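You operate a simulated robot arm through the tools that you are given. There is no shell and no other tool. Be economical: measure what you need, move in short steps, check, and stop when the job is done.

You run a simulated two-armed robot. Do the job below in one go: nothing can be reset, and whatever is moved stays where it is left.

TASK
Take the toner box with the earliest date from the high shelf behind the guard rail and leave it on top of the grey sheets. Take the cap off the blue tube and lay it down on the top of the long grey table. Take the grey box file labelled "blue" from the top of the long grey table and leave it on top of the loose white sheets. Press the green folder button two times. Put one of the paper balls from the fourth middle wire rack shelf from the top on the third corner wire rack shelf from the top. Fetch the red felt pad and set it on the shelf of the small grey table. The order is free. Set down upright: toner box.

The check looks at the end state, three seconds after you hand in, the way a careful person would. Anything else that was tipped, shoved, dropped, spilled or broken makes it a failure. A push-on lid holds only when it is set on centred and level and pressed home; a screw cap is set on level and turned clockwise until tight. Flat cloth is picked up by pressing the open fingertips on it (5 to 10 N) and closing them slowly along it; thin cloth reads only 2 to 8 mm in the jaws.

THE ROBOT
Two 6-joint arms with two-finger parallel grippers on one trunk, on a base that drives. Base frame: it is fixed to the floor where the robot stands at the start and does not move with it; the origin is under the middle of the robot, x ahead of it, y to its left, z up. Lengths are in mm, angles in rad, forces in N, time in s.
The left shoulder is at the start at [60, 187, 847], the right one opposite. With the tool pointing down near the work surface each hand reaches from about 100 to 600 mm from the robot's upright axis, wherever it stands, measured 20 degrees to its own side. Places, roughly: blue tube [250, 2500, 1000]; green folder button [600, 4900, 1300]; grey box file [250, 4000, 1000]; grey sheets (20x15x5 cm) [-2200, 2300, 500]; loose white sheets (32x24x5 cm) [-3300, 6900, 600]; paper ball (4x4x3 cm) [-900, 6200, 600]; red felt pad (7x5x5 cm) [-6400, 400, 900]; shelf of the small grey table [-2200, 2500, 400]; third corner wire rack shelf [-1900, 9000, 1100]; toner box [750, -250, 1750]. Payload 1.57 kg a hand.
The tool frame of a hand sits at the grasp point between the pads (the TCP): z along the fingers, y along the line on which they close. The tips reach 30 mm beyond it. Largest opening 110 mm; finger width 24, thickness 12; the body of the gripper, 48 by 112 mm, starts 78 mm behind the TCP.
Orientation is that of the tool frame in the base frame, as a unit quaternion [x, y, z, w]. With the fingers straight down and closing along the base's y, the tool's x points along the base's -x, its y along +y and its z along -z.

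THE INTERFACE
- The arms move only by the tool jog_arm. It takes "left_plan", "right_plan" or both (then of equal length, played together; a hand with none holds still); each is a list that holds one entry, the list of rows, each a list of 7 numbers: the turn, a rotation vector about the tool's x, y, z in rad, then the shift along the tool's x, y, z in mm, then the gripper command, from -1 (shut) to 1 (fully open), values between in proportion. In form: [[[wx, wy, wz, dx, dy, dz, claw], ...]]. A call has 1 to 20 rows; each row shifts and turns the commanded pose from where the row before left it, along the tool's axes as they then stand. Each row takes 0.2 s and may step no farther than 50 mm and 0.15 rad from the row before; otherwise, or with a gripper value out of range, the whole call is refused. A pose out of reach is approached as far as the arm can. The call stops where the force on the tool passes 40 N (or 10 N more than at its start, if that is more) or the arm is blocked; 0.2 s more then pass. The fingers move at their own pace (about 153 mm/s each) and stop on an object; they squeeze with about 41 N. The grip force told is the motor's: it shows also when the fingers shut on nothing. Time passes only in rows, and 0.2 s behind the last, so rows that do not move let the fingers close. The reply holds the time, the measured pose of the TCP, the force on the tool along the base axes, the opening and the grip force, in the units named above and with some noise, with the torque about the TCP (base axes, N m) and any sound that the robot's microphone picked up.
- Cameras (640 x 400 px; columns grow to the right, rows downward): "scene" is now at [33.7, -3.3, 1452.8]; the picture's right is [-0.03, -1.00, 0.00], its down [-0.14, 0.01, -0.99] and it looks along [0.99, -0.03, -0.14] (base axes); focal length 225 px, centre (320, 200). "left" rides on the left gripper at [70, -16, -141] in its tool frame; the picture's right is [0.23, 0.97, 0.00], its down [-0.85, 0.20, -0.48] and it looks along [-0.47, 0.11, 0.88] (tool axes); focal length 222 px, centre (320, 200). "right" rides on the right gripper at [70, 16, -141] in its tool frame; the picture's right is [-0.23, 0.97, 0.00], its down [-0.86, -0.20, -0.48] and it looks along [-0.47, -0.11, 0.88] (tool axes); focal length 222 px, centre (320, 200).
- get_image(camera): a new picture of that camera. It takes no simulated time.
- raise_lower(by): slides the trunk up (or, below 0, down) by that many mm; the arms and the scene camera ride with it, the base frame stays. It gives what a move gives, with no picture.
- steer(legs): drives the robot by 1 to 6 legs, each [ahead, left, turn to the left] in mm, mm and rad, along the robot's own axes; the way and the turn of a leg run together, so that a leg with both is an arc; at most 1500 mm and 3.142 rad a leg. The arms and the cameras ride along, it lands a little off, and it stops where it bumps. It gives what a move gives.
- aim_head(pan, tilt): turns the head with the scene camera to pan (to the left, within 1.501 rad either way) and tilt (down, from -0.506 to 1.204), counted from straight ahead of the robot. It gives what a move gives.
- point_at(camera, pixels): for up to 12 pixels [column, row] of the newest picture of that camera ("zoom" is the newest enlarged one), the place [x, y, z] in the base frame of the surface seen there, good to about 2 mm. It takes no simulated time.
- enlarge(camera, box): a new picture of the part [left, top, right, bottom] of that camera's present view, enlarged. It takes no simulated time.
- sign_off(): hands the job in; it is judged then, once.

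Work in short steps. Measure before you move; look again where a grasp or a placing could have gone wrong, and mend it. You have 110 turns and 88 pictures in all, those below and enlarged ones among them. Open the grippers and draw the arms clear of the work before you hand the job in, unless the task says otherwise.

The tools are called after ">>>" as name(argument=value, ...) on one line, values as JSON. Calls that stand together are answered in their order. jog_arm: Moves the arms, as the interface text tells. Its arguments: {"type":"object","properties":{"left_plan":{"type":"array","items":{"type":"array","items":{"type":"array","items":{"type":"number"}}}},"right_plan":{"type":"array","items":{"type":"array","items":{"type":"array","items":{"type":"number"}}}}},"required":[]} The other tools are called the same way: raise_lower (by) slides the trunk up or down; steer (legs) drives the base; aim_head (pan, tilt) turns the head that bears the scene camera; get_image (camera) takes a picture; point_at (camera, pixels) gives the place of the surface under pixels of a picture; enlarge (camera, box) takes an enlarged picture of a part of a camera's view; sign_off () hands the job in.

At the start:

```text
time: 0.0
left_position: [463.9, 66.2, 1000.4]
left_orientation: [0.0, 1.0, -0.001, 0.001]
left_wrist_force: [0.3, 0.4, 0.5]
left_wrist_torque: [0.0, -0.03, 0.0]
left_width: 110.1
left_finger_force: 0.0
right_position: [455.0, -270.0, 998.5]
right_orientation: [0.001, 1.0, 0.0, 0.001]
right_wrist_force: [-0.3, 0.5, -0.3]
right_wrist_torque: [0.02, 0.01, 0.01]
right_width: 110.1
right_finger_force: 0.0
trunk travel left (down, up): [-475.0, 515.0]
robot x, y, heading: [-0.8, 1.4, -0.0]
head pan, tilt: [-0.035, 0.145]
```

scene: 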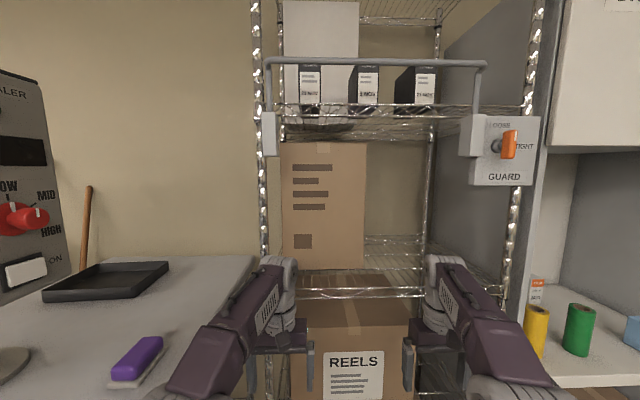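
right: 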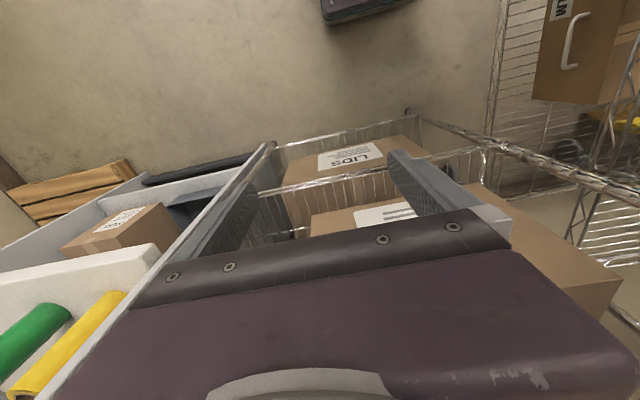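
left: 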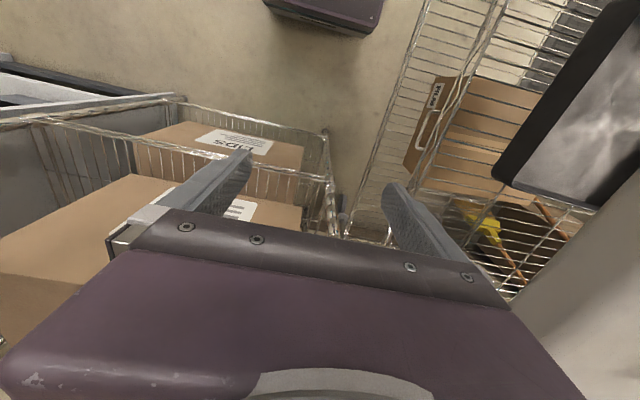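

The three toner boxes stand behind the guard rail at pixels (310,88), (367,88), (423,88). I enlarge the labels and the guard switch.

>>> enlarge(camera="scene", box=[280, 55, 460, 125])

>>> enlarge(camera="scene", box=[440, 90, 560, 200])

>>> point_at(camera="scene", pixels=[[310, 75], [367, 75], [425, 80], [310, 100], [360, 62], [270, 135], [473, 135], [509, 145], [497, 145], [490, 175], [530, 130], [300, 105]])

```text
3.56 times, centred on (370, 90) of scene
```

zoom: 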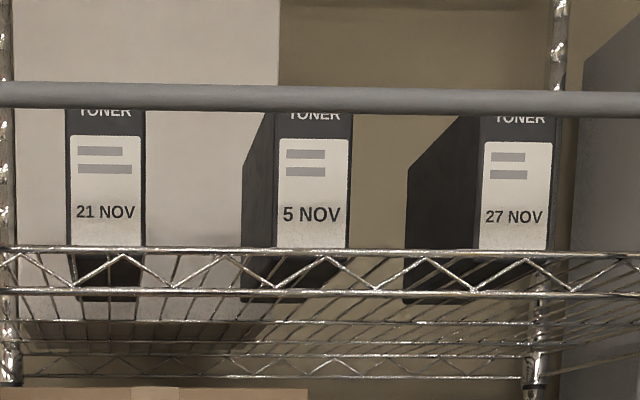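

```text
3.64 times, centred on (500, 145) of scene
```

zoom: 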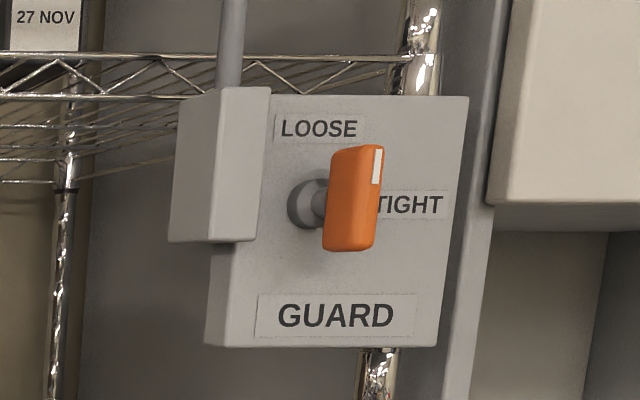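

```text
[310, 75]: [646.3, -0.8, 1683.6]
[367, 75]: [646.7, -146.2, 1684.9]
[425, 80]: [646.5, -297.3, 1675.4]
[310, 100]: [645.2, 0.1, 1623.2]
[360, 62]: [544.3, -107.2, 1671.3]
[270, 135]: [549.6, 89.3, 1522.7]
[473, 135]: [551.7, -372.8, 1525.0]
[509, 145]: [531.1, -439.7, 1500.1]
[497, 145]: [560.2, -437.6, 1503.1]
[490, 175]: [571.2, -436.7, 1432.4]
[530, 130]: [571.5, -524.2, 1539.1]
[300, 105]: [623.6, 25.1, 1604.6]
```

The earliest is 5 NOV, the middle one. The knob's mark points up at LOOSE. I raise the trunk to see over the rail.

>>> raise_lower(by=450)

>>> get_image(camera="scene")

```text
refused: 450 is not a number from -400 to 400
```

```text
82 pictures are left
```

scene: 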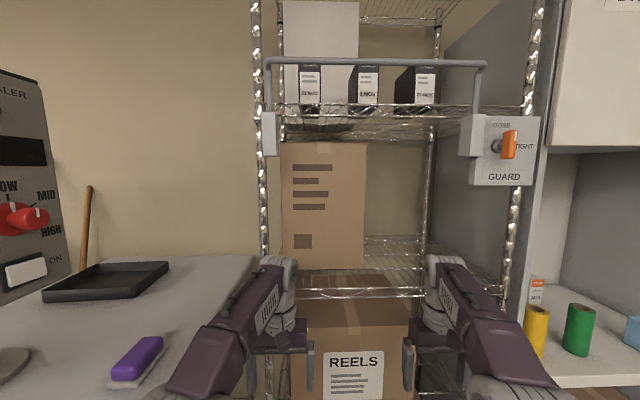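

The limit is 400 mm per call, so I raise by 400.

>>> raise_lower(by=400)

>>> get_image(camera="scene")

>>> point_at(camera="scene", pixels=[[320, 150], [360, 200]])

```text
time: 3.8
left_position: [463.8, 65.8, 1399.6]
left_orientation: [0.0, 1.0, -0.001, 0.0]
left_wrist_force: [0.8, -0.2, 1.3]
left_wrist_torque: [0.01, 0.0, 0.0]
left_width: 109.8
left_finger_force: 0.1
right_position: [456.1, -269.9, 1400.5]
right_orientation: [0.0, 1.0, 0.0, -0.001]
right_wrist_force: [0.3, 0.2, -0.8]
right_wrist_torque: [0.01, -0.01, -0.02]
right_width: 110.0
right_finger_force: 0.0
trunk travel left (down, up): [-875.0, 115.0]
robot x, y, heading: [-0.4, 0.2, 0.0]
head pan, tilt: [-0.035, 0.145]
```

```text
81 pictures are left
```

scene: 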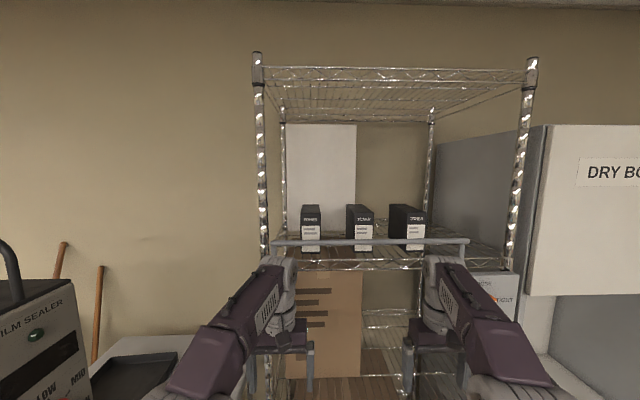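

```text
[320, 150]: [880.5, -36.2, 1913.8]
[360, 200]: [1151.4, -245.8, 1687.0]
```

>>> enlarge(camera="scene", box=[260, 170, 500, 320])

>>> point_at(camera="scene", pixels=[[360, 210], [371, 208], [348, 207], [363, 244], [360, 242], [373, 230], [300, 243], [420, 243], [310, 207], [400, 207], [415, 209], [395, 75]])

```text
2.67 times, centred on (380, 245) of scene
```

zoom: 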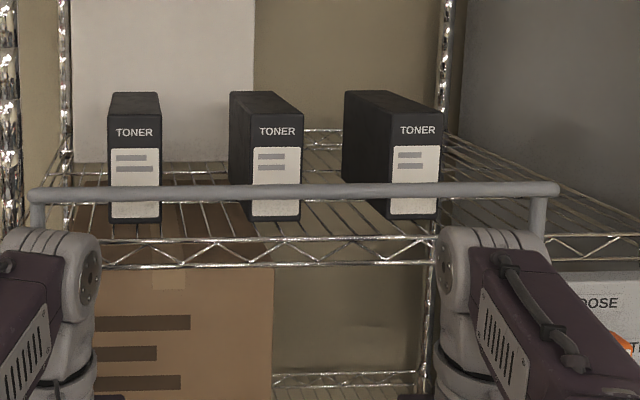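

```text
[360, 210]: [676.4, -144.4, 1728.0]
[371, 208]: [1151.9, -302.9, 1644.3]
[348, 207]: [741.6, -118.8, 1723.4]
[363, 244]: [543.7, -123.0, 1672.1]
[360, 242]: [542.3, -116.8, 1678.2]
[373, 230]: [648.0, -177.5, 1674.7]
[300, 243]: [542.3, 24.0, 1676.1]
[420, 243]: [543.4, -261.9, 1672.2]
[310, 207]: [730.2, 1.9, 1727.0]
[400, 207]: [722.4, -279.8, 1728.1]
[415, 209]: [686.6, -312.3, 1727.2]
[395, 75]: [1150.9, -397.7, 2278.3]
```

Over the rail there is room: box front x≈646, y −177…−118, top z≈1728; rail top ≈1683 at x≈544. I raise the trunk fully, then pitch the right hand 45° and lift it in front of the box, reaching over the rail.

>>> raise_lower(by=113)

>>> jog_arm(right_plan=[[[0, -0.131, 0, 0, 0, 0, 1], [0, -0.131, 0, 0, 0, 0, 1], [0, -0.131, 0, 0, 0, 0, 1], [0, -0.131, 0, 0, 0, 0, 1], [0, -0.131, 0, 0, 0, 0, 1], [0, -0.131, 0, 0, 0, 0, 1], [0, 0, 0, -31, 20, -31, 1], [0, 0, 0, -31, 20, -31, 1], [0, 0, 0, -31, 20, -31, 1], [0, 0, 0, -31, 20, -31, 1], [0, 0, 0, -31, 20, -31, 1], [0, 0, 0, -31, 20, -31, 1], [0, 0, 0, 0, 0, 0, 1]]])

>>> get_image(camera="scene")

```text
time: 5.3
left_position: [464.2, 64.7, 1512.3]
left_orientation: [0.0, 1.0, 0.0, -0.001]
left_wrist_force: [-1.2, -0.1, -0.6]
left_wrist_torque: [0.03, -0.01, -0.01]
left_width: 110.0
left_finger_force: 0.0
right_position: [456.6, -270.5, 1513.1]
right_orientation: [0.0, 1.0, 0.0, 0.0]
right_wrist_force: [0.1, -0.3, -0.1]
right_wrist_torque: [-0.01, 0.05, 0.0]
right_width: 110.1
right_finger_force: 0.1
trunk travel left (down, up): [-988.0, 2.0]
robot x, y, heading: [-1.0, -1.0, 0.002]
head pan, tilt: [-0.035, 0.145]
```

```text
time: 8.1
left_position: [465.4, 64.0, 1512.4]
left_orientation: [0.0, 1.0, 0.0, 0.0]
left_wrist_force: [0.7, -0.2, -0.1]
left_wrist_torque: [0.0, 0.05, -0.02]
left_width: 110.1
left_finger_force: 0.0
right_position: [457.8, -148.3, 1774.3]
right_orientation: [0.001, 0.924, 0.0, 0.382]
right_wrist_force: [-0.3, 0.2, 0.3]
right_wrist_torque: [-0.02, 0.01, 0.0]
right_width: 109.8
right_finger_force: 0.0
trunk travel left (down, up): [-988.0, 2.0]
robot x, y, heading: [-1.2, 0.8, 0.001]
head pan, tilt: [-0.035, 0.145]
```

```text
79 pictures are left
```

scene: 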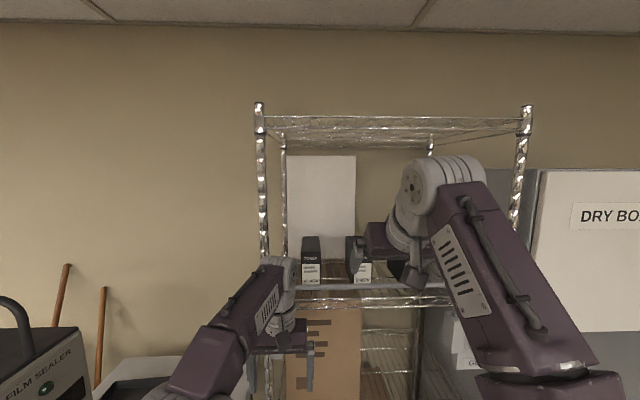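

The hand is at [458,-148,1774]; I move it forward above the box and look.

>>> jog_arm(right_plan=[[[0, 0, 0, -32.5, 0, 32.5, 1], [0, 0, 0, -32.5, 0, 32.5, 1], [0, 0, 0, -32.5, 0, 32.5, 1], [0, 0, 0, -32.5, 0, 32.5, 1], [0, 0, 0, -32.5, 0, 32.5, 1], [0, 0, 0, 0, 0, 0, 1]]])

>>> get_image(camera="right")

>>> point_at(camera="right", pixels=[[320, 200], [300, 200], [340, 200], [320, 170]])

```text
time: 9.5
left_position: [463.7, 64.8, 1513.2]
left_orientation: [0.0, 1.0, -0.001, 0.001]
left_wrist_force: [0.0, -0.6, 0.4]
left_wrist_torque: [0.01, 0.02, -0.01]
left_width: 109.7
left_finger_force: 0.0
right_position: [595.8, -153.9, 1686.2]
right_orientation: [-0.001, 0.924, 0.0, 0.383]
right_wrist_force: [-0.9, 0.6, 0.0]
right_wrist_torque: [0.02, 0.01, 0.0]
right_width: 110.2
right_finger_force: 0.0
right hand out of reach, approached as far as the arm can: row 1, 2, 3, 4, 5
trunk travel left (down, up): [-988.0, 2.0]
robot x, y, heading: [-0.7, -1.6, 0.004]
head pan, tilt: [-0.035, 0.145]
```

```text
78 pictures are left
```

right: 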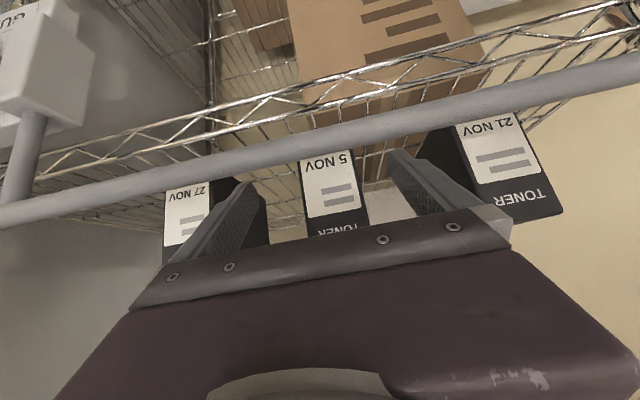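

```text
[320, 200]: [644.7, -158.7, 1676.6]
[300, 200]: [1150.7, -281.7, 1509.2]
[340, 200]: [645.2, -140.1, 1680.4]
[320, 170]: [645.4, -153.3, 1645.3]
```

The forward motion ran out of reach. I draw both hands back and look down to check room to drive closer.

>>> jog_arm(right_plan=[[[0, 0, 0, 32.5, 0, -32.5, 1], [0, 0, 0, 32.5, 0, -32.5, 1], [0, 0, 0, 32.5, 0, -32.5, 1], [0, 0, 0, 32.5, 0, -32.5, 1], [0, 0, 0, 32.5, 0, -32.5, 1], [0, 0, 0, 32.5, 0, -32.5, 1]]], left_plan=[[[0, 0, 0, 40, 0, 0, 0], [0, 0, 0, 40, 0, 0, 0], [0, 0, 0, 40, 0, 0, 0], [0, 0, 0, 40, 0, 0, 0], [0, 0, 0, 40, 0, 0, 0], [0, 0, 0, 0, 0, 0, 0]]])

>>> aim_head(pan=0, tilt=1.0)

>>> get_image(camera="scene")

>>> point_at(camera="scene", pixels=[[320, 200], [320, 240], [320, 280], [320, 320], [320, 350], [100, 250], [100, 300], [500, 200], [480, 250]])

```text
time: 10.9
left_position: [264.1, 64.4, 1511.8]
left_orientation: [0.0, 1.0, -0.001, 0.001]
left_wrist_force: [0.6, -0.1, -0.3]
left_wrist_torque: [0.02, 0.0, -0.06]
left_width: 54.8
left_finger_force: 0.2
right_position: [484.9, -149.3, 1761.2]
right_orientation: [0.001, 0.924, -0.001, 0.382]
right_wrist_force: [0.0, 0.4, 0.9]
right_wrist_torque: [0.02, -0.02, 0.02]
right_width: 109.9
right_finger_force: 0.0
right hand out of reach, approached as far as the arm can: row 1, 2, 3, 4, 5, 6
trunk travel left (down, up): [-988.0, 2.0]
robot x, y, heading: [-0.3, 2.6, 0.002]
head pan, tilt: [-0.035, 0.145]
```

```text
time: 12.0
left_position: [265.1, 62.9, 1512.3]
left_orientation: [0.0, 1.0, -0.001, 0.001]
left_wrist_force: [-0.1, 0.1, -0.1]
left_wrist_torque: [0.02, -0.01, -0.03]
left_width: 55.0
left_finger_force: 0.1
right_position: [485.4, -149.2, 1760.7]
right_orientation: [-0.001, 0.924, 0.001, 0.383]
right_wrist_force: [0.2, 0.2, -0.6]
right_wrist_torque: [0.01, -0.02, 0.0]
right_width: 109.8
right_finger_force: 0.1
trunk travel left (down, up): [-988.0, 2.0]
robot x, y, heading: [0.1, 0.7, -0.001]
head pan, tilt: [0.0, 1.0]
```

```text
77 pictures are left
```

scene: 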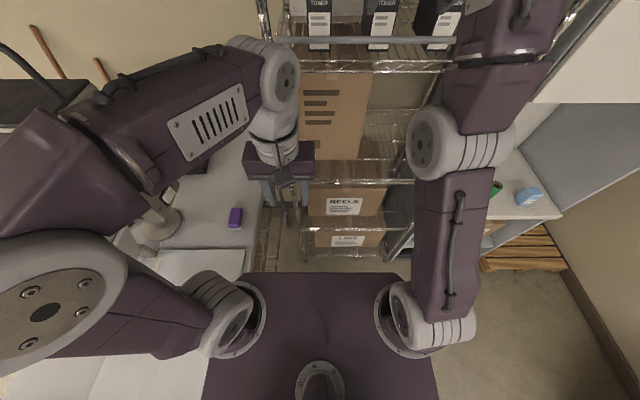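

```text
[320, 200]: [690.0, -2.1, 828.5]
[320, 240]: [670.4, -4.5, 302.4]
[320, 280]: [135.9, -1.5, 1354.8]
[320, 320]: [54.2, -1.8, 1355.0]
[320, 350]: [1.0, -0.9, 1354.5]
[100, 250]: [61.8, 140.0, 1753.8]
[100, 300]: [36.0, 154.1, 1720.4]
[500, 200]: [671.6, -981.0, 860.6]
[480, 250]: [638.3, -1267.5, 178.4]
```

I check the table edge beside the robot and the floor between robot and rack.

>>> point_at(camera="scene", pixels=[[240, 265], [255, 225], [265, 265], [285, 262], [300, 268], [350, 265], [400, 268], [215, 350], [195, 385], [440, 300], [385, 240], [310, 230]])

```text
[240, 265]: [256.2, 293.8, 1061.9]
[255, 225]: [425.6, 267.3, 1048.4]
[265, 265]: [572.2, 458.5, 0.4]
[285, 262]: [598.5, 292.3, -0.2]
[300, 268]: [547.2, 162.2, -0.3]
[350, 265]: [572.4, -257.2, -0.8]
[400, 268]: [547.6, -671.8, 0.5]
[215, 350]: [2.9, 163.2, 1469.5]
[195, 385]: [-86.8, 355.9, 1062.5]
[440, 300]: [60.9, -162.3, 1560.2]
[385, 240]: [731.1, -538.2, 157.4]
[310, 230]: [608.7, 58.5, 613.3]
```

Floor is clear to about x≈600. I settle the right arm, back it a little, before driving.

>>> jog_arm(right_plan=[[[0, 0, 0, 0, 0, 0, 1], [0, 0, 0, 0, 0, 0, 1]]])

>>> jog_arm(right_plan=[[[0, 0, 0, 14, 0, -28, 1], [0, 0, 0, 14, 0, -28, 1], [0, 0, 0, 0, 0, 0, 1]]])

```text
time: 12.6
left_position: [265.8, 64.9, 1511.8]
left_orientation: [-0.001, 1.0, -0.001, 0.0]
left_wrist_force: [0.6, 0.0, -0.6]
left_wrist_torque: [0.03, 0.0, -0.01]
left_width: 55.2
left_finger_force: 0.1
right_position: [486.4, -150.3, 1760.0]
right_orientation: [0.0, 0.924, 0.0, 0.381]
right_wrist_force: [-1.2, -0.4, -0.2]
right_wrist_torque: [0.02, 0.02, 0.02]
right_width: 109.7
right_finger_force: 0.1
trunk travel left (down, up): [-988.0, 2.0]
robot x, y, heading: [-0.0, -0.1, -0.006]
head pan, tilt: [0.0, 1.0]
```

```text
time: 13.4
left_position: [265.5, 64.7, 1512.3]
left_orientation: [0.0, 1.0, -0.002, 0.0]
left_wrist_force: [-0.2, 0.2, 1.8]
left_wrist_torque: [-0.03, 0.02, -0.02]
left_width: 55.1
left_finger_force: 0.0
right_position: [441.5, -149.9, 1783.1]
right_orientation: [0.0, 0.924, 0.0, 0.382]
right_wrist_force: [0.2, -0.5, 0.5]
right_wrist_torque: [-0.02, 0.04, 0.0]
right_width: 110.0
right_finger_force: 0.1
right hand out of reach, approached as far as the arm can: row 1, 2
trunk travel left (down, up): [-988.0, 2.0]
robot x, y, heading: [-3.1, -2.2, 0.0]
head pan, tilt: [0.0, 1.0]
```

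The hand is at [441,-150,1783]. I drive ahead 170 mm.

>>> steer(legs=[[170, 0, 0]])

```text
time: 14.9
left_position: [431.4, 63.1, 1512.6]
left_orientation: [0.004, 1.0, -0.001, 0.003]
left_wrist_force: [-0.3, -0.9, 0.6]
left_wrist_torque: [0.01, -0.06, 0.02]
left_width: 54.7
left_finger_force: 0.1
right_position: [603.7, -152.8, 1784.0]
right_orientation: [0.002, 0.923, -0.001, 0.384]
right_wrist_force: [0.0, 0.0, 0.7]
right_wrist_torque: [-0.02, 0.0, -0.04]
right_width: 109.9
right_finger_force: 0.2
trunk travel left (down, up): [-988.0, 2.0]
robot x, y, heading: [171.5, -0.5, -0.009]
head pan, tilt: [0.0, 1.0]
```

Now straight along the fingers by ~115 mm, with +5 in y, brings the TCP to about [688,-148,1703]; then I look.

>>> jog_arm(right_plan=[[[0, 0, 0, 0, 5, 20, 1], [0, 0, 0, 0, 0, 30, 1], [0, 0, 0, 0, 0, 30, 1], [0, 0, 0, 0, 0, 30, 1], [0, 0, 0, 0, 0, 0, 1]]])

>>> get_image(camera="right")

```text
time: 16.1
left_position: [435.2, 62.4, 1511.0]
left_orientation: [0.003, 1.0, 0.0, -0.001]
left_wrist_force: [-0.3, -0.8, -0.8]
left_wrist_torque: [0.01, 0.0, -0.01]
left_width: 55.0
left_finger_force: 0.2
right_position: [667.3, -149.7, 1753.1]
right_orientation: [0.003, 0.924, -0.001, 0.382]
right_wrist_force: [0.5, 0.6, 0.2]
right_wrist_torque: [-0.02, 0.02, -0.01]
right_width: 110.0
right_finger_force: 0.0
right hand out of reach, approached as far as the arm can: row 1, 2, 3, 4
trunk travel left (down, up): [-988.0, 2.0]
robot x, y, heading: [169.9, 1.0, -0.008]
head pan, tilt: [0.0, 1.0]
```

```text
76 pictures are left
```

right: 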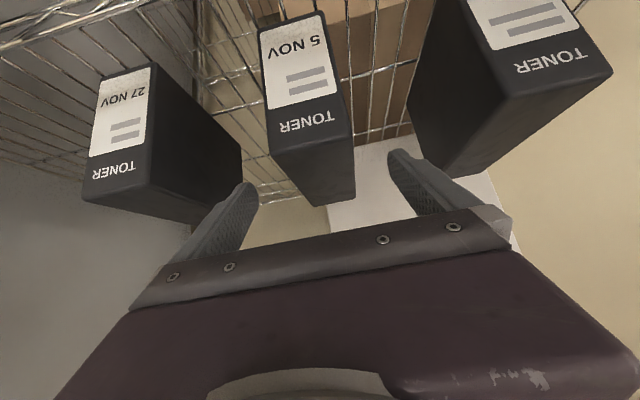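

The arm is at the edge of its reach again (too high). I step downward, where reach improves.

>>> jog_arm(right_plan=[[[0, 0, 0, 14, 0, 14, 1], [0, 0, 0, 14, 0, 14, 1], [0, 0, 0, 0, 0, 0, 1]]])

```text
time: 16.9
left_position: [433.3, 64.0, 1512.1]
left_orientation: [0.003, 1.0, -0.001, 0.001]
left_wrist_force: [0.2, -1.3, -0.5]
left_wrist_torque: [0.02, -0.01, 0.0]
left_width: 55.0
left_finger_force: 0.0
right_position: [675.7, -147.5, 1747.8]
right_orientation: [0.003, 0.924, -0.001, 0.381]
right_wrist_force: [-0.2, -0.5, 0.7]
right_wrist_torque: [0.01, -0.02, 0.02]
right_width: 109.9
right_finger_force: 0.1
right hand out of reach, approached as far as the arm can: row 1, 2
trunk travel left (down, up): [-988.0, 2.0]
robot x, y, heading: [171.6, 1.3, -0.004]
head pan, tilt: [0.0, 1.0]
```

The arm needs the base closer so it can lift the box over the rail too. I draw the right hand back, move the left hand aside over the table, then drive 90 mm more.

>>> jog_arm(right_plan=[[[0, 0, 0, 28, 0, -28, 1], [0, 0, 0, 28, 0, -28, 1], [0, 0, 0, 28, 0, -28, 1], [0, 0, 0, 0, 0, 0, 1]]], left_plan=[[[0, 0, 0, 15, 35, 0, 0], [0, 0, 0, 15, 35, 0, 0], [0, 0, 0, 15, 35, 0, 0], [0, 0, 0, 15, 35, 0, 0]]])

>>> get_image(camera="scene")

>>> point_at(camera="scene", pixels=[[300, 262], [320, 265], [345, 265], [370, 265], [400, 275], [200, 300], [230, 240]])

```text
time: 17.9
left_position: [428.4, 198.3, 1514.0]
left_orientation: [0.004, 1.0, -0.001, -0.001]
left_wrist_force: [-0.4, 0.6, -0.7]
left_wrist_torque: [0.01, 0.03, -0.01]
left_width: 55.0
left_finger_force: 0.0
left hand out of reach, approached as far as the arm can: row 2, 3, 4
right_position: [645.3, -147.6, 1765.0]
right_orientation: [0.002, 0.924, -0.001, 0.382]
right_wrist_force: [-0.2, -0.6, 0.5]
right_wrist_torque: [0.02, -0.01, -0.04]
right_width: 110.3
right_finger_force: 0.0
right hand out of reach, approached as far as the arm can: row 1, 2, 3
trunk travel left (down, up): [-988.0, 2.0]
robot x, y, heading: [166.5, -1.8, -0.005]
head pan, tilt: [0.0, 1.0]
```

```text
75 pictures are left
```

scene: 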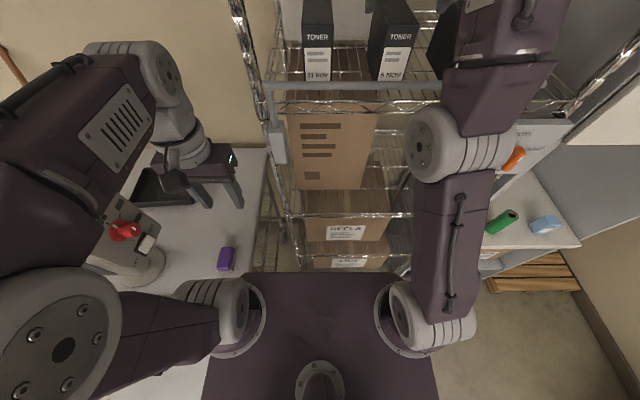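

```text
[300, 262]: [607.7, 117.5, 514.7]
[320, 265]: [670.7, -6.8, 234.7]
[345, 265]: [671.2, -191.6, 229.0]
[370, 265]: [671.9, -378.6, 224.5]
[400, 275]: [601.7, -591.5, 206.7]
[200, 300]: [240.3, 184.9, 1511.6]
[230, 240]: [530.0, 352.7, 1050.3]
```

The right arm seems stuck straight at its reach limit. I back the robot off into free space, to bend the arm there safely.

>>> steer(legs=[[-200, 0, 0]])

>>> jog_arm(right_plan=[[[0, 0, 0, 45, 0, 10, 1], [0, 0, 0, 45, 0, 10, 1], [0, 0, 0, 45, 0, 10, 1], [0, 0, 0, 0, 0, 0, 1]]])

```text
time: 19.5
left_position: [235.8, 196.7, 1512.3]
left_orientation: [0.003, 1.0, -0.001, -0.003]
left_wrist_force: [0.8, -0.3, -0.1]
left_wrist_torque: [0.02, 0.03, 0.0]
left_width: 55.0
left_finger_force: 0.1
right_position: [453.5, -145.5, 1761.7]
right_orientation: [0.003, 0.925, -0.001, 0.379]
right_wrist_force: [1.0, 0.8, -0.5]
right_wrist_torque: [-0.02, 0.03, -0.02]
right_width: 110.1
right_finger_force: 0.0
trunk travel left (down, up): [-988.0, 2.0]
robot x, y, heading: [-23.5, 0.0, -0.007]
head pan, tilt: [0.0, 1.0]
```

```text
time: 20.5
left_position: [229.1, 198.1, 1513.6]
left_orientation: [0.002, 1.0, -0.001, 0.0]
left_wrist_force: [0.1, -0.4, -0.3]
left_wrist_torque: [-0.03, -0.01, 0.0]
left_width: 55.0
left_finger_force: 0.2
right_position: [445.7, -146.8, 1764.4]
right_orientation: [0.003, 0.924, -0.001, 0.382]
right_wrist_force: [0.4, 0.2, -0.2]
right_wrist_torque: [0.04, -0.02, -0.01]
right_width: 110.0
right_finger_force: 0.1
right hand out of reach, approached as far as the arm can: row 1, 2, 3
trunk travel left (down, up): [-988.0, 2.0]
robot x, y, heading: [-28.7, -1.4, -0.007]
head pan, tilt: [0.0, 1.0]
```

Still straight. I try a pitch rotation combined with an inward motion to unlock the elbow.

>>> jog_arm(right_plan=[[[0, 0.14, 0, 30, 0, -30, 1], [0, 0.14, 0, 30, 0, -30, 1], [0, 0.14, 0, 30, 0, -20, 1], [0, 0.14, 0, 30, 0, 20, 1], [0, 0.14, 0, 30, 0, 20, 1], [0, 0, 0, 0, 0, 30, 1], [0, 0, 0, 0, 0, 30, 1], [0, 0, 0, 0, 0, 0, 1]]])

>>> get_image(camera="scene")

```text
time: 22.3
left_position: [231.6, 197.1, 1514.0]
left_orientation: [0.003, 1.0, -0.001, -0.001]
left_wrist_force: [-0.3, -0.6, -0.5]
left_wrist_torque: [-0.01, -0.01, 0.01]
left_width: 55.4
left_finger_force: 0.1
right_position: [281.4, -146.4, 1600.2]
right_orientation: [0.003, 0.999, -0.001, 0.04]
right_wrist_force: [-0.2, 0.5, 0.0]
right_wrist_torque: [0.0, 0.01, 0.01]
right_width: 110.1
right_finger_force: 0.1
right hand out of reach, approached as far as the arm can: row 1, 2, 3, 5
trunk travel left (down, up): [-988.0, 2.0]
robot x, y, heading: [-25.8, -0.2, -0.002]
head pan, tilt: [0.0, 1.0]
```

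```text
74 pictures are left
```

scene: 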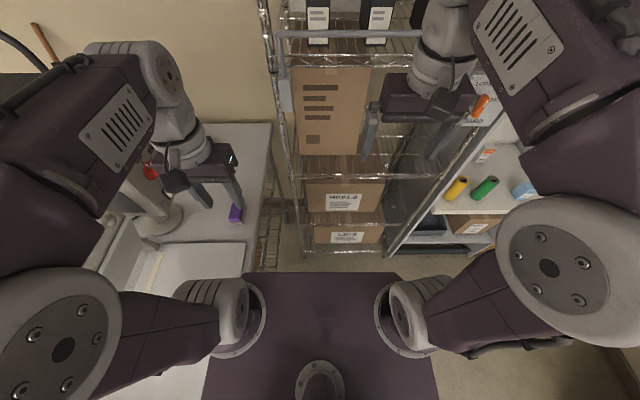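

The elbow is bent again, right hand at [281,-146,1600]. I now pitch it to about 35° below horizontal and raise it to z≈1790, then drive to x≈200.

>>> jog_arm(right_plan=[[[0, -0.1327, 0, 0, 0, 0, 1], [0, -0.1327, 0, 0, 0, 0, 1], [0, -0.1327, 0, 0, 0, 0, 1], [0, -0.1327, 0, 0, 0, 0, 1], [0, 0, 0, -37, 0, -13, 1], [0, 0, 0, -37, 0, -13, 1], [0, 0, 0, -37, 0, -13, 1], [0, 0, 0, -37, 0, -13, 1], [0, 0, 0, -37, 0, -13, 1], [0, 0, 0, 0, 0, 0, 1]]])

>>> steer(legs=[[226, 0, 0.006]])

```text
time: 24.5
left_position: [229.0, 196.6, 1513.8]
left_orientation: [0.003, 1.0, -0.001, 0.0]
left_wrist_force: [0.4, 0.2, -0.2]
left_wrist_torque: [-0.01, 0.04, 0.0]
left_width: 55.0
left_finger_force: 0.1
right_position: [421.4, -129.2, 1734.1]
right_orientation: [0.003, 0.954, 0.0, 0.301]
right_wrist_force: [-1.0, -0.1, -0.8]
right_wrist_torque: [-0.02, 0.04, 0.0]
right_width: 110.0
right_finger_force: 0.1
right hand out of reach, approached as far as the arm can: row 2, 3, 4, 8, 9
trunk travel left (down, up): [-988.0, 2.0]
robot x, y, heading: [-30.7, 0.4, -0.008]
head pan, tilt: [0.0, 1.0]
```

```text
time: 26.2
left_position: [449.5, 195.8, 1515.1]
left_orientation: [0.002, 1.0, -0.001, 0.002]
left_wrist_force: [0.5, 0.1, 0.4]
left_wrist_torque: [-0.01, -0.07, 0.0]
left_width: 54.9
left_finger_force: 0.0
right_position: [643.7, -129.9, 1735.8]
right_orientation: [0.002, 0.953, -0.001, 0.304]
right_wrist_force: [-0.7, 0.6, 0.1]
right_wrist_torque: [-0.01, -0.04, 0.03]
right_width: 109.9
right_finger_force: 0.0
trunk travel left (down, up): [-988.0, 2.0]
robot x, y, heading: [199.3, -2.8, -0.005]
head pan, tilt: [0.0, 1.0]
```

The hand ended lower than commanded but free, straddling in front of the box. I look at the arm and the gripper view.

>>> get_image(camera="scene")

>>> get_image(camera="right")

```text
73 pictures are left
```

scene: 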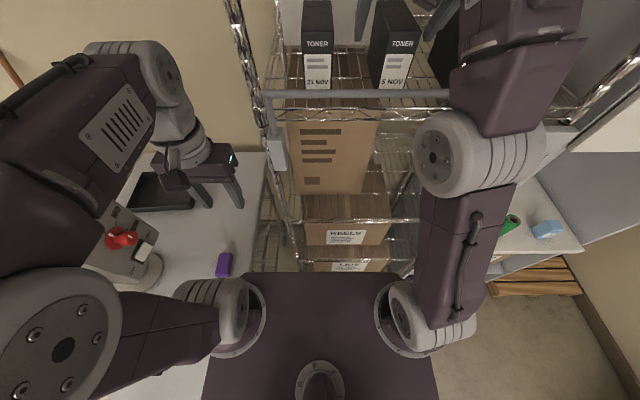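

```text
72 pictures are left
```

right: 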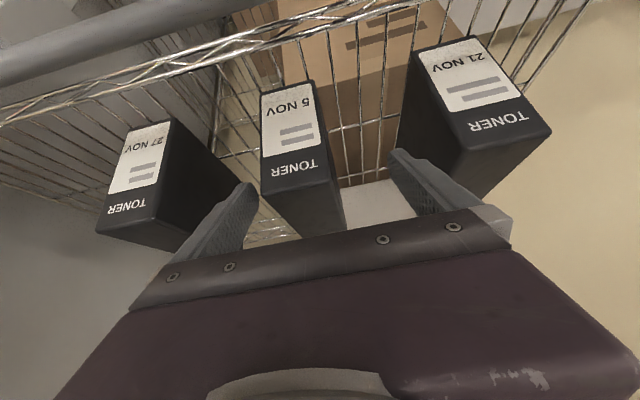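

The hand straddles too far left and too low for the lift. I back off, set the hand to a 45° pitch at z≈1770, y≈−147, after which base and trunk alone will do the approach, lift and retreat.

>>> steer(legs=[[-170, 0, 0]])

>>> jog_arm(right_plan=[[[0, -0.084, 0, 0, -10, 0, 1], [0, -0.084, 0, 0, -10, 0, 1], [0, 0, 0, -12, 0, -12, 1], [0, 0, 0, -12, 0, -12, 1], [0, 0, 0, 0, 0, 0, 1]]])

```text
time: 27.6
left_position: [290.1, 197.2, 1514.2]
left_orientation: [0.003, 1.0, -0.001, -0.002]
left_wrist_force: [0.4, 0.0, 0.1]
left_wrist_torque: [-0.02, 0.06, -0.02]
left_width: 54.8
left_finger_force: 0.0
right_position: [485.5, -130.0, 1731.8]
right_orientation: [0.003, 0.954, -0.001, 0.301]
right_wrist_force: [1.1, -1.4, -0.7]
right_wrist_torque: [-0.01, 0.02, -0.03]
right_width: 110.1
right_finger_force: 0.0
trunk travel left (down, up): [-988.0, 2.0]
robot x, y, heading: [28.8, -1.6, -0.005]
head pan, tilt: [0.0, 1.0]
```

```text
time: 28.9
left_position: [284.9, 195.4, 1513.7]
left_orientation: [0.004, 1.0, 0.0, 0.0]
left_wrist_force: [-0.4, -0.2, -1.3]
left_wrist_torque: [0.06, -0.01, 0.01]
left_width: 54.9
left_finger_force: 0.1
right_position: [479.5, -150.9, 1769.5]
right_orientation: [0.004, 0.925, -0.002, 0.381]
right_wrist_force: [-0.2, -0.5, -0.3]
right_wrist_torque: [0.02, 0.0, 0.0]
right_width: 110.2
right_finger_force: 0.0
trunk travel left (down, up): [-988.0, 2.0]
robot x, y, heading: [28.2, -2.1, -0.006]
head pan, tilt: [0.0, 1.0]
```

Arm is in reach at [479.5,-151,1769.5]. I drive ahead 200 mm with a tiny heading correction and check.

>>> steer(legs=[[200, 0, 0.005]])

>>> get_image(camera="right")

>>> point_at(camera="right", pixels=[[270, 140], [330, 145], [260, 60], [340, 180], [295, 165], [100, 20]])

```text
time: 30.4
left_position: [477.0, 197.8, 1515.0]
left_orientation: [0.001, 1.0, -0.001, 0.002]
left_wrist_force: [-1.0, -0.7, 0.5]
left_wrist_torque: [0.0, -0.03, -0.03]
left_width: 55.0
left_finger_force: 0.1
right_position: [673.0, -147.5, 1771.2]
right_orientation: [0.0, 0.924, 0.0, 0.382]
right_wrist_force: [0.2, 0.9, 0.5]
right_wrist_torque: [-0.03, -0.07, 0.0]
right_width: 110.1
right_finger_force: 0.1
trunk travel left (down, up): [-988.0, 2.0]
robot x, y, heading: [229.0, -0.6, 0.001]
head pan, tilt: [0.0, 1.0]
```

```text
71 pictures are left
```

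right: 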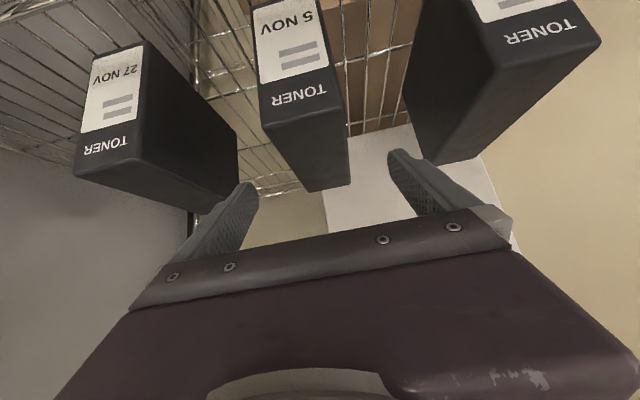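

```text
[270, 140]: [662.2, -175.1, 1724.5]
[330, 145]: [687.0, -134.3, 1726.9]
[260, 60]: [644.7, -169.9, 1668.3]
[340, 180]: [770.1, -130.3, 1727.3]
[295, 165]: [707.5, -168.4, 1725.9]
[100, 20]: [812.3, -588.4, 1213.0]
```

Aligned: box y −177…−120, TCP −147.5. I go 15 mm further ahead and lower the trunk 88 mm so the fingers straddle the box.

>>> steer(legs=[[16, 0, 0]])

>>> raise_lower(by=-88)

>>> get_image(camera="right")

```text
time: 31.2
left_position: [493.8, 199.0, 1515.3]
left_orientation: [0.0, 1.0, -0.001, 0.002]
left_wrist_force: [0.1, -1.0, -0.6]
left_wrist_torque: [0.01, -0.09, 0.01]
left_width: 54.7
left_finger_force: 0.0
right_position: [688.9, -146.8, 1770.5]
right_orientation: [0.0, 0.924, 0.0, 0.382]
right_wrist_force: [0.6, 0.3, -0.5]
right_wrist_torque: [0.02, -0.02, 0.04]
right_width: 110.4
right_finger_force: 0.0
trunk travel left (down, up): [-988.0, 2.0]
robot x, y, heading: [242.2, -0.8, -0.0]
head pan, tilt: [0.0, 1.0]
```

```text
time: 32.4
left_position: [499.0, 198.2, 1426.1]
left_orientation: [0.0, 1.0, 0.0, -0.001]
left_wrist_force: [0.3, -0.3, -0.7]
left_wrist_torque: [-0.02, -0.03, 0.03]
left_width: 55.1
left_finger_force: 0.1
right_position: [695.9, -148.8, 1679.2]
right_orientation: [0.0, 0.925, 0.0, 0.38]
right_wrist_force: [0.1, -0.2, -0.6]
right_wrist_torque: [0.02, -0.01, -0.01]
right_width: 110.2
right_finger_force: 0.1
trunk travel left (down, up): [-900.0, 90.0]
robot x, y, heading: [241.6, -0.1, -0.004]
head pan, tilt: [0.0, 1.0]
```

```text
70 pictures are left
```

right: 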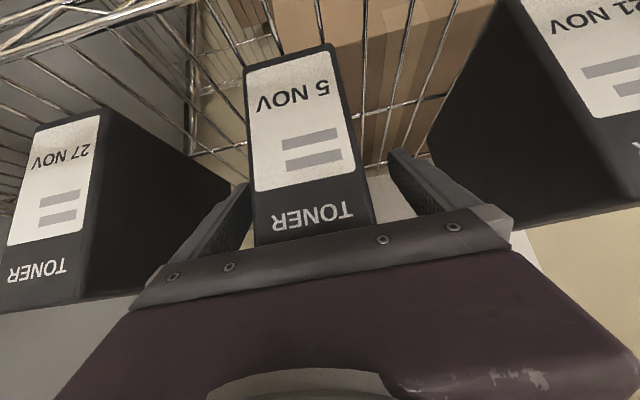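

Fingers straddle the box freely. I close the gripper.

>>> jog_arm(right_plan=[[[0, 0, 0, 0, 0, 0, -1], [0, 0, 0, 0, 0, 0, -1], [0, 0, 0, 0, 0, 0, -1], [0, 0, 0, 0, 0, 0, -1]]])

>>> raise_lower(by=89)

>>> get_image(camera="right")

>>> get_image(camera="scene")

```text
time: 33.4
left_position: [498.8, 198.1, 1425.6]
left_orientation: [0.0, 1.0, -0.001, 0.0]
left_wrist_force: [-1.0, 0.2, -0.3]
left_wrist_torque: [0.02, 0.01, -0.02]
left_width: 55.2
left_finger_force: 0.1
right_position: [695.2, -146.7, 1682.1]
right_orientation: [-0.001, 0.924, 0.001, 0.382]
right_wrist_force: [-1.3, -0.4, 4.4]
right_wrist_torque: [0.24, 0.3, 0.16]
right_width: 57.7
right_finger_force: 41.2
trunk travel left (down, up): [-900.0, 90.0]
robot x, y, heading: [241.5, -1.2, -0.009]
head pan, tilt: [0.0, 1.0]
```

```text
time: 34.7
left_position: [500.9, 199.0, 1514.7]
left_orientation: [0.0, 1.0, -0.001, -0.001]
left_wrist_force: [-0.5, 0.7, 0.2]
left_wrist_torque: [-0.01, -0.03, 0.0]
left_width: 54.9
left_finger_force: 0.1
right_position: [697.6, -148.3, 1771.0]
right_orientation: [0.0, 0.925, 0.0, 0.381]
right_wrist_force: [-1.0, -0.3, -3.6]
right_wrist_torque: [0.02, 0.15, -0.02]
right_width: 57.8
right_finger_force: 40.7
trunk travel left (down, up): [-989.0, 1.0]
robot x, y, heading: [240.0, -2.0, -0.004]
head pan, tilt: [0.0, 1.0]
```

```text
69 pictures are left
```

right: 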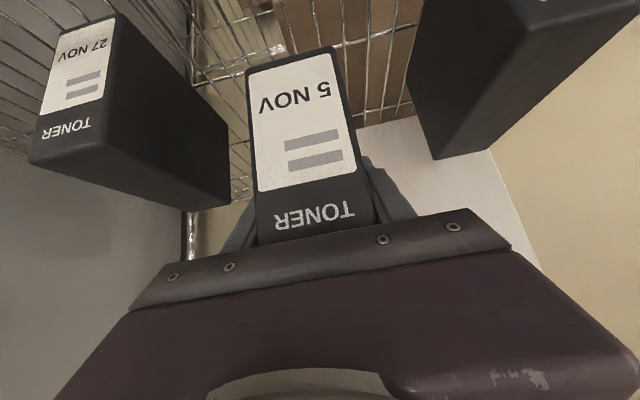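

```text
68 pictures are left
```

scene: 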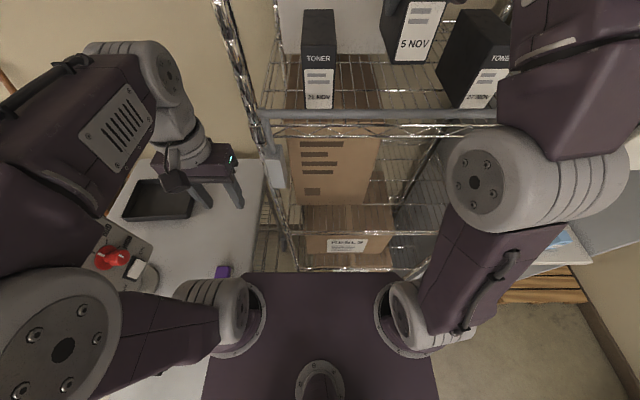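

Box lifted (about 0.4 kg). I check its bottom edge against the rail.

>>> point_at(camera="scene", pixels=[[395, 61], [411, 62], [405, 58], [400, 115], [350, 115], [405, 5]])

>>> enlarge(camera="scene", box=[340, 0, 480, 130])

```text
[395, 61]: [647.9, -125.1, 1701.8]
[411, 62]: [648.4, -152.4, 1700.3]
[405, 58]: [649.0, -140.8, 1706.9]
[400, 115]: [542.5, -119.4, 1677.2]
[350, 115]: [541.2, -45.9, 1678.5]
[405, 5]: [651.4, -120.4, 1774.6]
```

```text
3.08 times, centred on (410, 65) of scene
```

zoom: 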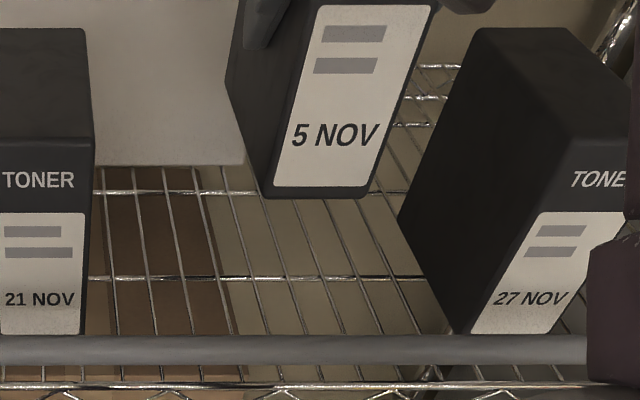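

Bottom at ≈1698, rail top ≈1680: clear. I back away 280 mm, then lower the trunk part way and look around.

>>> steer(legs=[[-280, 0, 0]])

>>> aim_head(pan=1.5, tilt=0.5)

>>> get_image(camera="scene")

>>> get_image(camera="right")

```text
time: 36.6
left_position: [223.2, 200.0, 1513.3]
left_orientation: [0.0, 1.0, -0.001, -0.002]
left_wrist_force: [1.0, -0.2, -1.0]
left_wrist_torque: [-0.02, 0.03, 0.01]
left_width: 55.1
left_finger_force: 0.1
right_position: [420.7, -146.5, 1767.4]
right_orientation: [-0.001, 0.925, 0.0, 0.379]
right_wrist_force: [0.5, 0.3, -3.9]
right_wrist_torque: [0.01, 0.14, -0.01]
right_width: 57.9
right_finger_force: 41.2
trunk travel left (down, up): [-989.0, 1.0]
robot x, y, heading: [-42.8, 0.1, 0.004]
head pan, tilt: [0.0, 1.0]
```

```text
time: 38.2
left_position: [216.7, 198.9, 1514.4]
left_orientation: [-0.001, 1.0, 0.0, -0.001]
left_wrist_force: [-0.4, -0.6, 0.7]
left_wrist_torque: [0.0, 0.0, 0.0]
left_width: 54.9
left_finger_force: 0.0
right_position: [414.8, -148.1, 1769.0]
right_orientation: [-0.001, 0.925, 0.0, 0.38]
right_wrist_force: [-0.2, -0.5, -5.1]
right_wrist_torque: [0.0, 0.12, -0.01]
right_width: 57.8
right_finger_force: 40.4
trunk travel left (down, up): [-989.0, 1.0]
robot x, y, heading: [-39.7, 2.2, 0.001]
head pan, tilt: [1.499, 0.499]
```

```text
66 pictures are left
```

scene: 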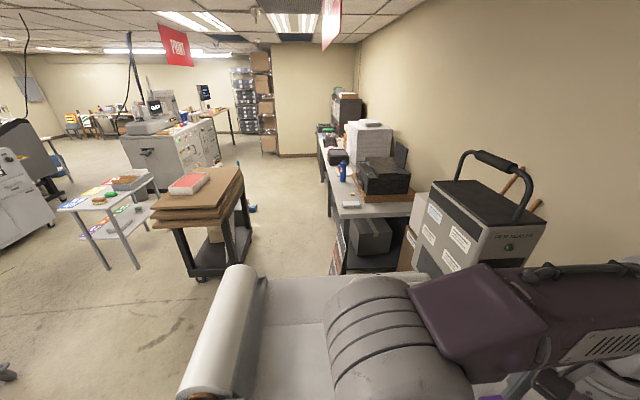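

```text
65 pictures are left
```

right: 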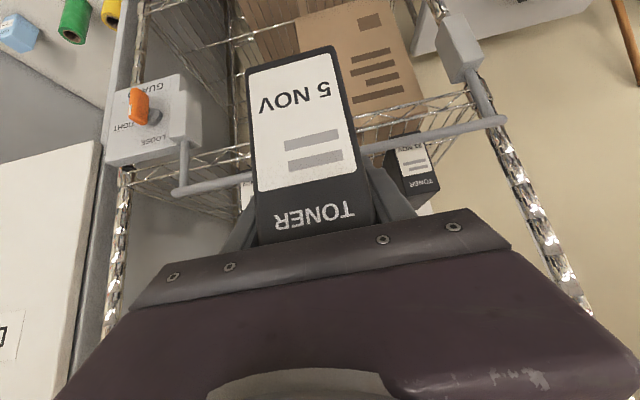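

I look over the room. I measure the landmarks on the floor and tables from this view.

>>> point_at(camera="scene", pixels=[[343, 170], [370, 207], [334, 205], [200, 180], [200, 278], [155, 215], [245, 170], [135, 268], [90, 200], [130, 180], [180, 350], [240, 330]])

>>> enlarge(camera="scene", box=[40, 140, 280, 290])

>>> enlarge(camera="scene", box=[300, 90, 460, 220])

```text
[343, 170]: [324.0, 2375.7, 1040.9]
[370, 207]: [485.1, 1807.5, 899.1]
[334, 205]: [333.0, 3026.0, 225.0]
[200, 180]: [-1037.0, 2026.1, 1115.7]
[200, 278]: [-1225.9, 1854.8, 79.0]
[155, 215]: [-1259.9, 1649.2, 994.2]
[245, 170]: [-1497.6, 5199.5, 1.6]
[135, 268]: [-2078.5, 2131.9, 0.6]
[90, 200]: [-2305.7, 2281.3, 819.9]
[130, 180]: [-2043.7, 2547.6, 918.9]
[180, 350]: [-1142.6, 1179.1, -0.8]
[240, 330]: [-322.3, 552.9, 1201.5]
```

```text
2.67 times, centred on (160, 215) of scene
```

zoom: 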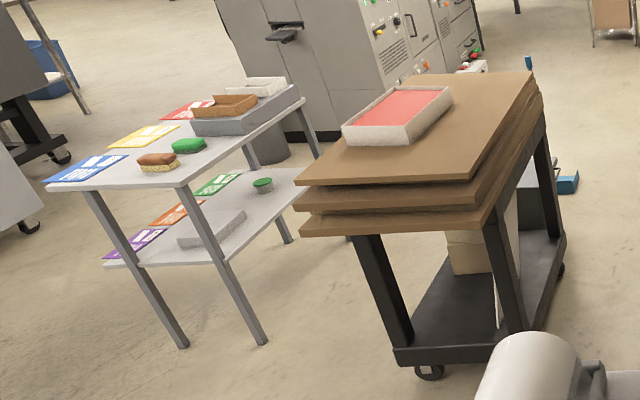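

```text
3.08 times, centred on (380, 155) of scene
```

zoom: 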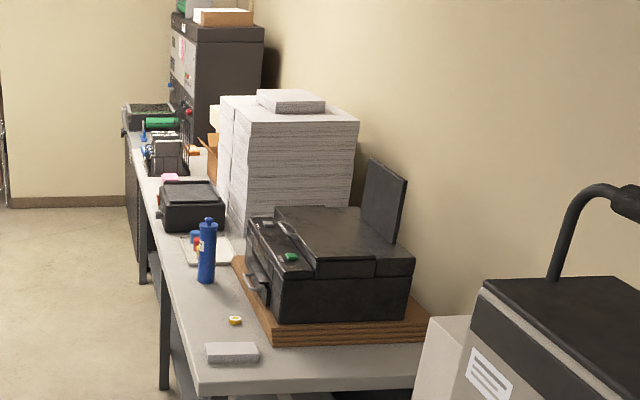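

The grey sheets lie on the small table's lower shelf (zoom ≈(212,228) of the first zoom). I measure it by scene pixels.

>>> point_at(camera="scene", pixels=[[120, 221], [108, 229], [130, 218], [116, 233], [113, 227], [105, 218], [137, 210], [101, 232], [82, 238], [110, 210], [152, 200], [64, 209]])

>>> enlarge(camera="scene", box=[50, 165, 170, 280])

```text
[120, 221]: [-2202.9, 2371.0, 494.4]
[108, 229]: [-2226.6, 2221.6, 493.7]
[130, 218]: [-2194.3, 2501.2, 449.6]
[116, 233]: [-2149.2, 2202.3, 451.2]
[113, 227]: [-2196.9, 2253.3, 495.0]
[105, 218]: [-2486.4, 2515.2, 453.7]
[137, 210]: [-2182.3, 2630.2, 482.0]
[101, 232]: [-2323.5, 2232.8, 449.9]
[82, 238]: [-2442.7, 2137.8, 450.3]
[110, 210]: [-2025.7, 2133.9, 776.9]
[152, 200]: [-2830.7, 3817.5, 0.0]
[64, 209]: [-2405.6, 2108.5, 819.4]
```

```text
3.48 times, centred on (110, 222) of scene
```

zoom: 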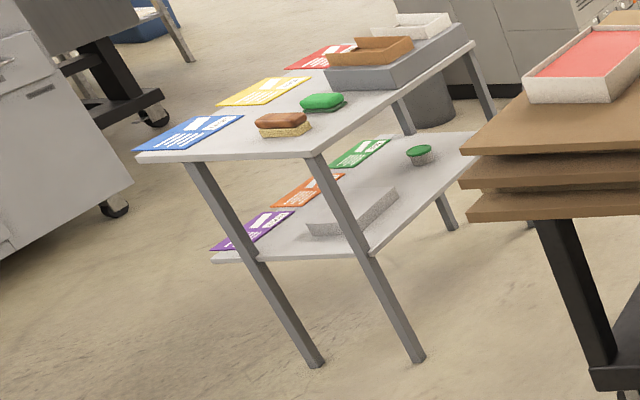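

The sheets are under the small table's top (z 495 below 780), so I will need a flatter grasp later; the cardboard stack's top (z≈1118) can serve for regrasping. First I check the other side before reversing.

>>> aim_head(pan=-1.5, tilt=0.5)

>>> get_image(camera="scene")

>>> point_at(camera="scene", pixels=[[600, 350], [600, 250], [630, 200], [500, 350], [620, 390], [560, 300]])

```text
time: 40.9
left_position: [217.4, 198.5, 1514.2]
left_orientation: [-0.001, 1.0, 0.0, -0.002]
left_wrist_force: [-0.7, 0.7, 0.7]
left_wrist_torque: [0.04, -0.02, 0.0]
left_width: 54.8
left_finger_force: 0.1
right_position: [415.5, -147.1, 1769.7]
right_orientation: [-0.001, 0.925, 0.001, 0.38]
right_wrist_force: [0.4, 0.9, -4.8]
right_wrist_torque: [-0.01, 0.13, 0.03]
right_width: 58.0
right_finger_force: 40.6
trunk travel left (down, up): [-989.0, 1.0]
robot x, y, heading: [-40.4, -1.5, 0.004]
head pan, tilt: [-1.499, 0.499]
```

```text
61 pictures are left
```

scene: 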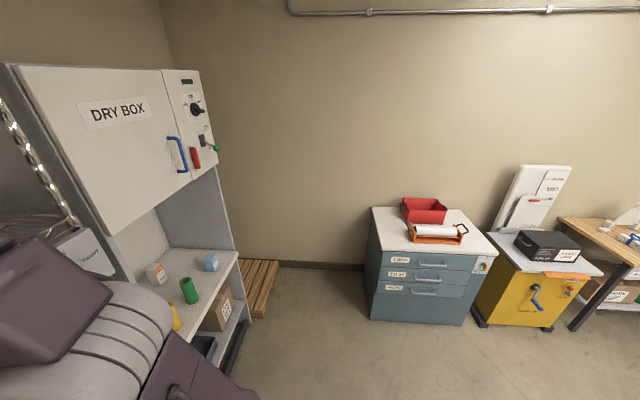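

```text
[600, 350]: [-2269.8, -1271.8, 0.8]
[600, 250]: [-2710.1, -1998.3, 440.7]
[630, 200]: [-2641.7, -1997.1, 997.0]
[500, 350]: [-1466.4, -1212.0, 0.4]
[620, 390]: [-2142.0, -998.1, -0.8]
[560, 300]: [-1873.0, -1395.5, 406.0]
```

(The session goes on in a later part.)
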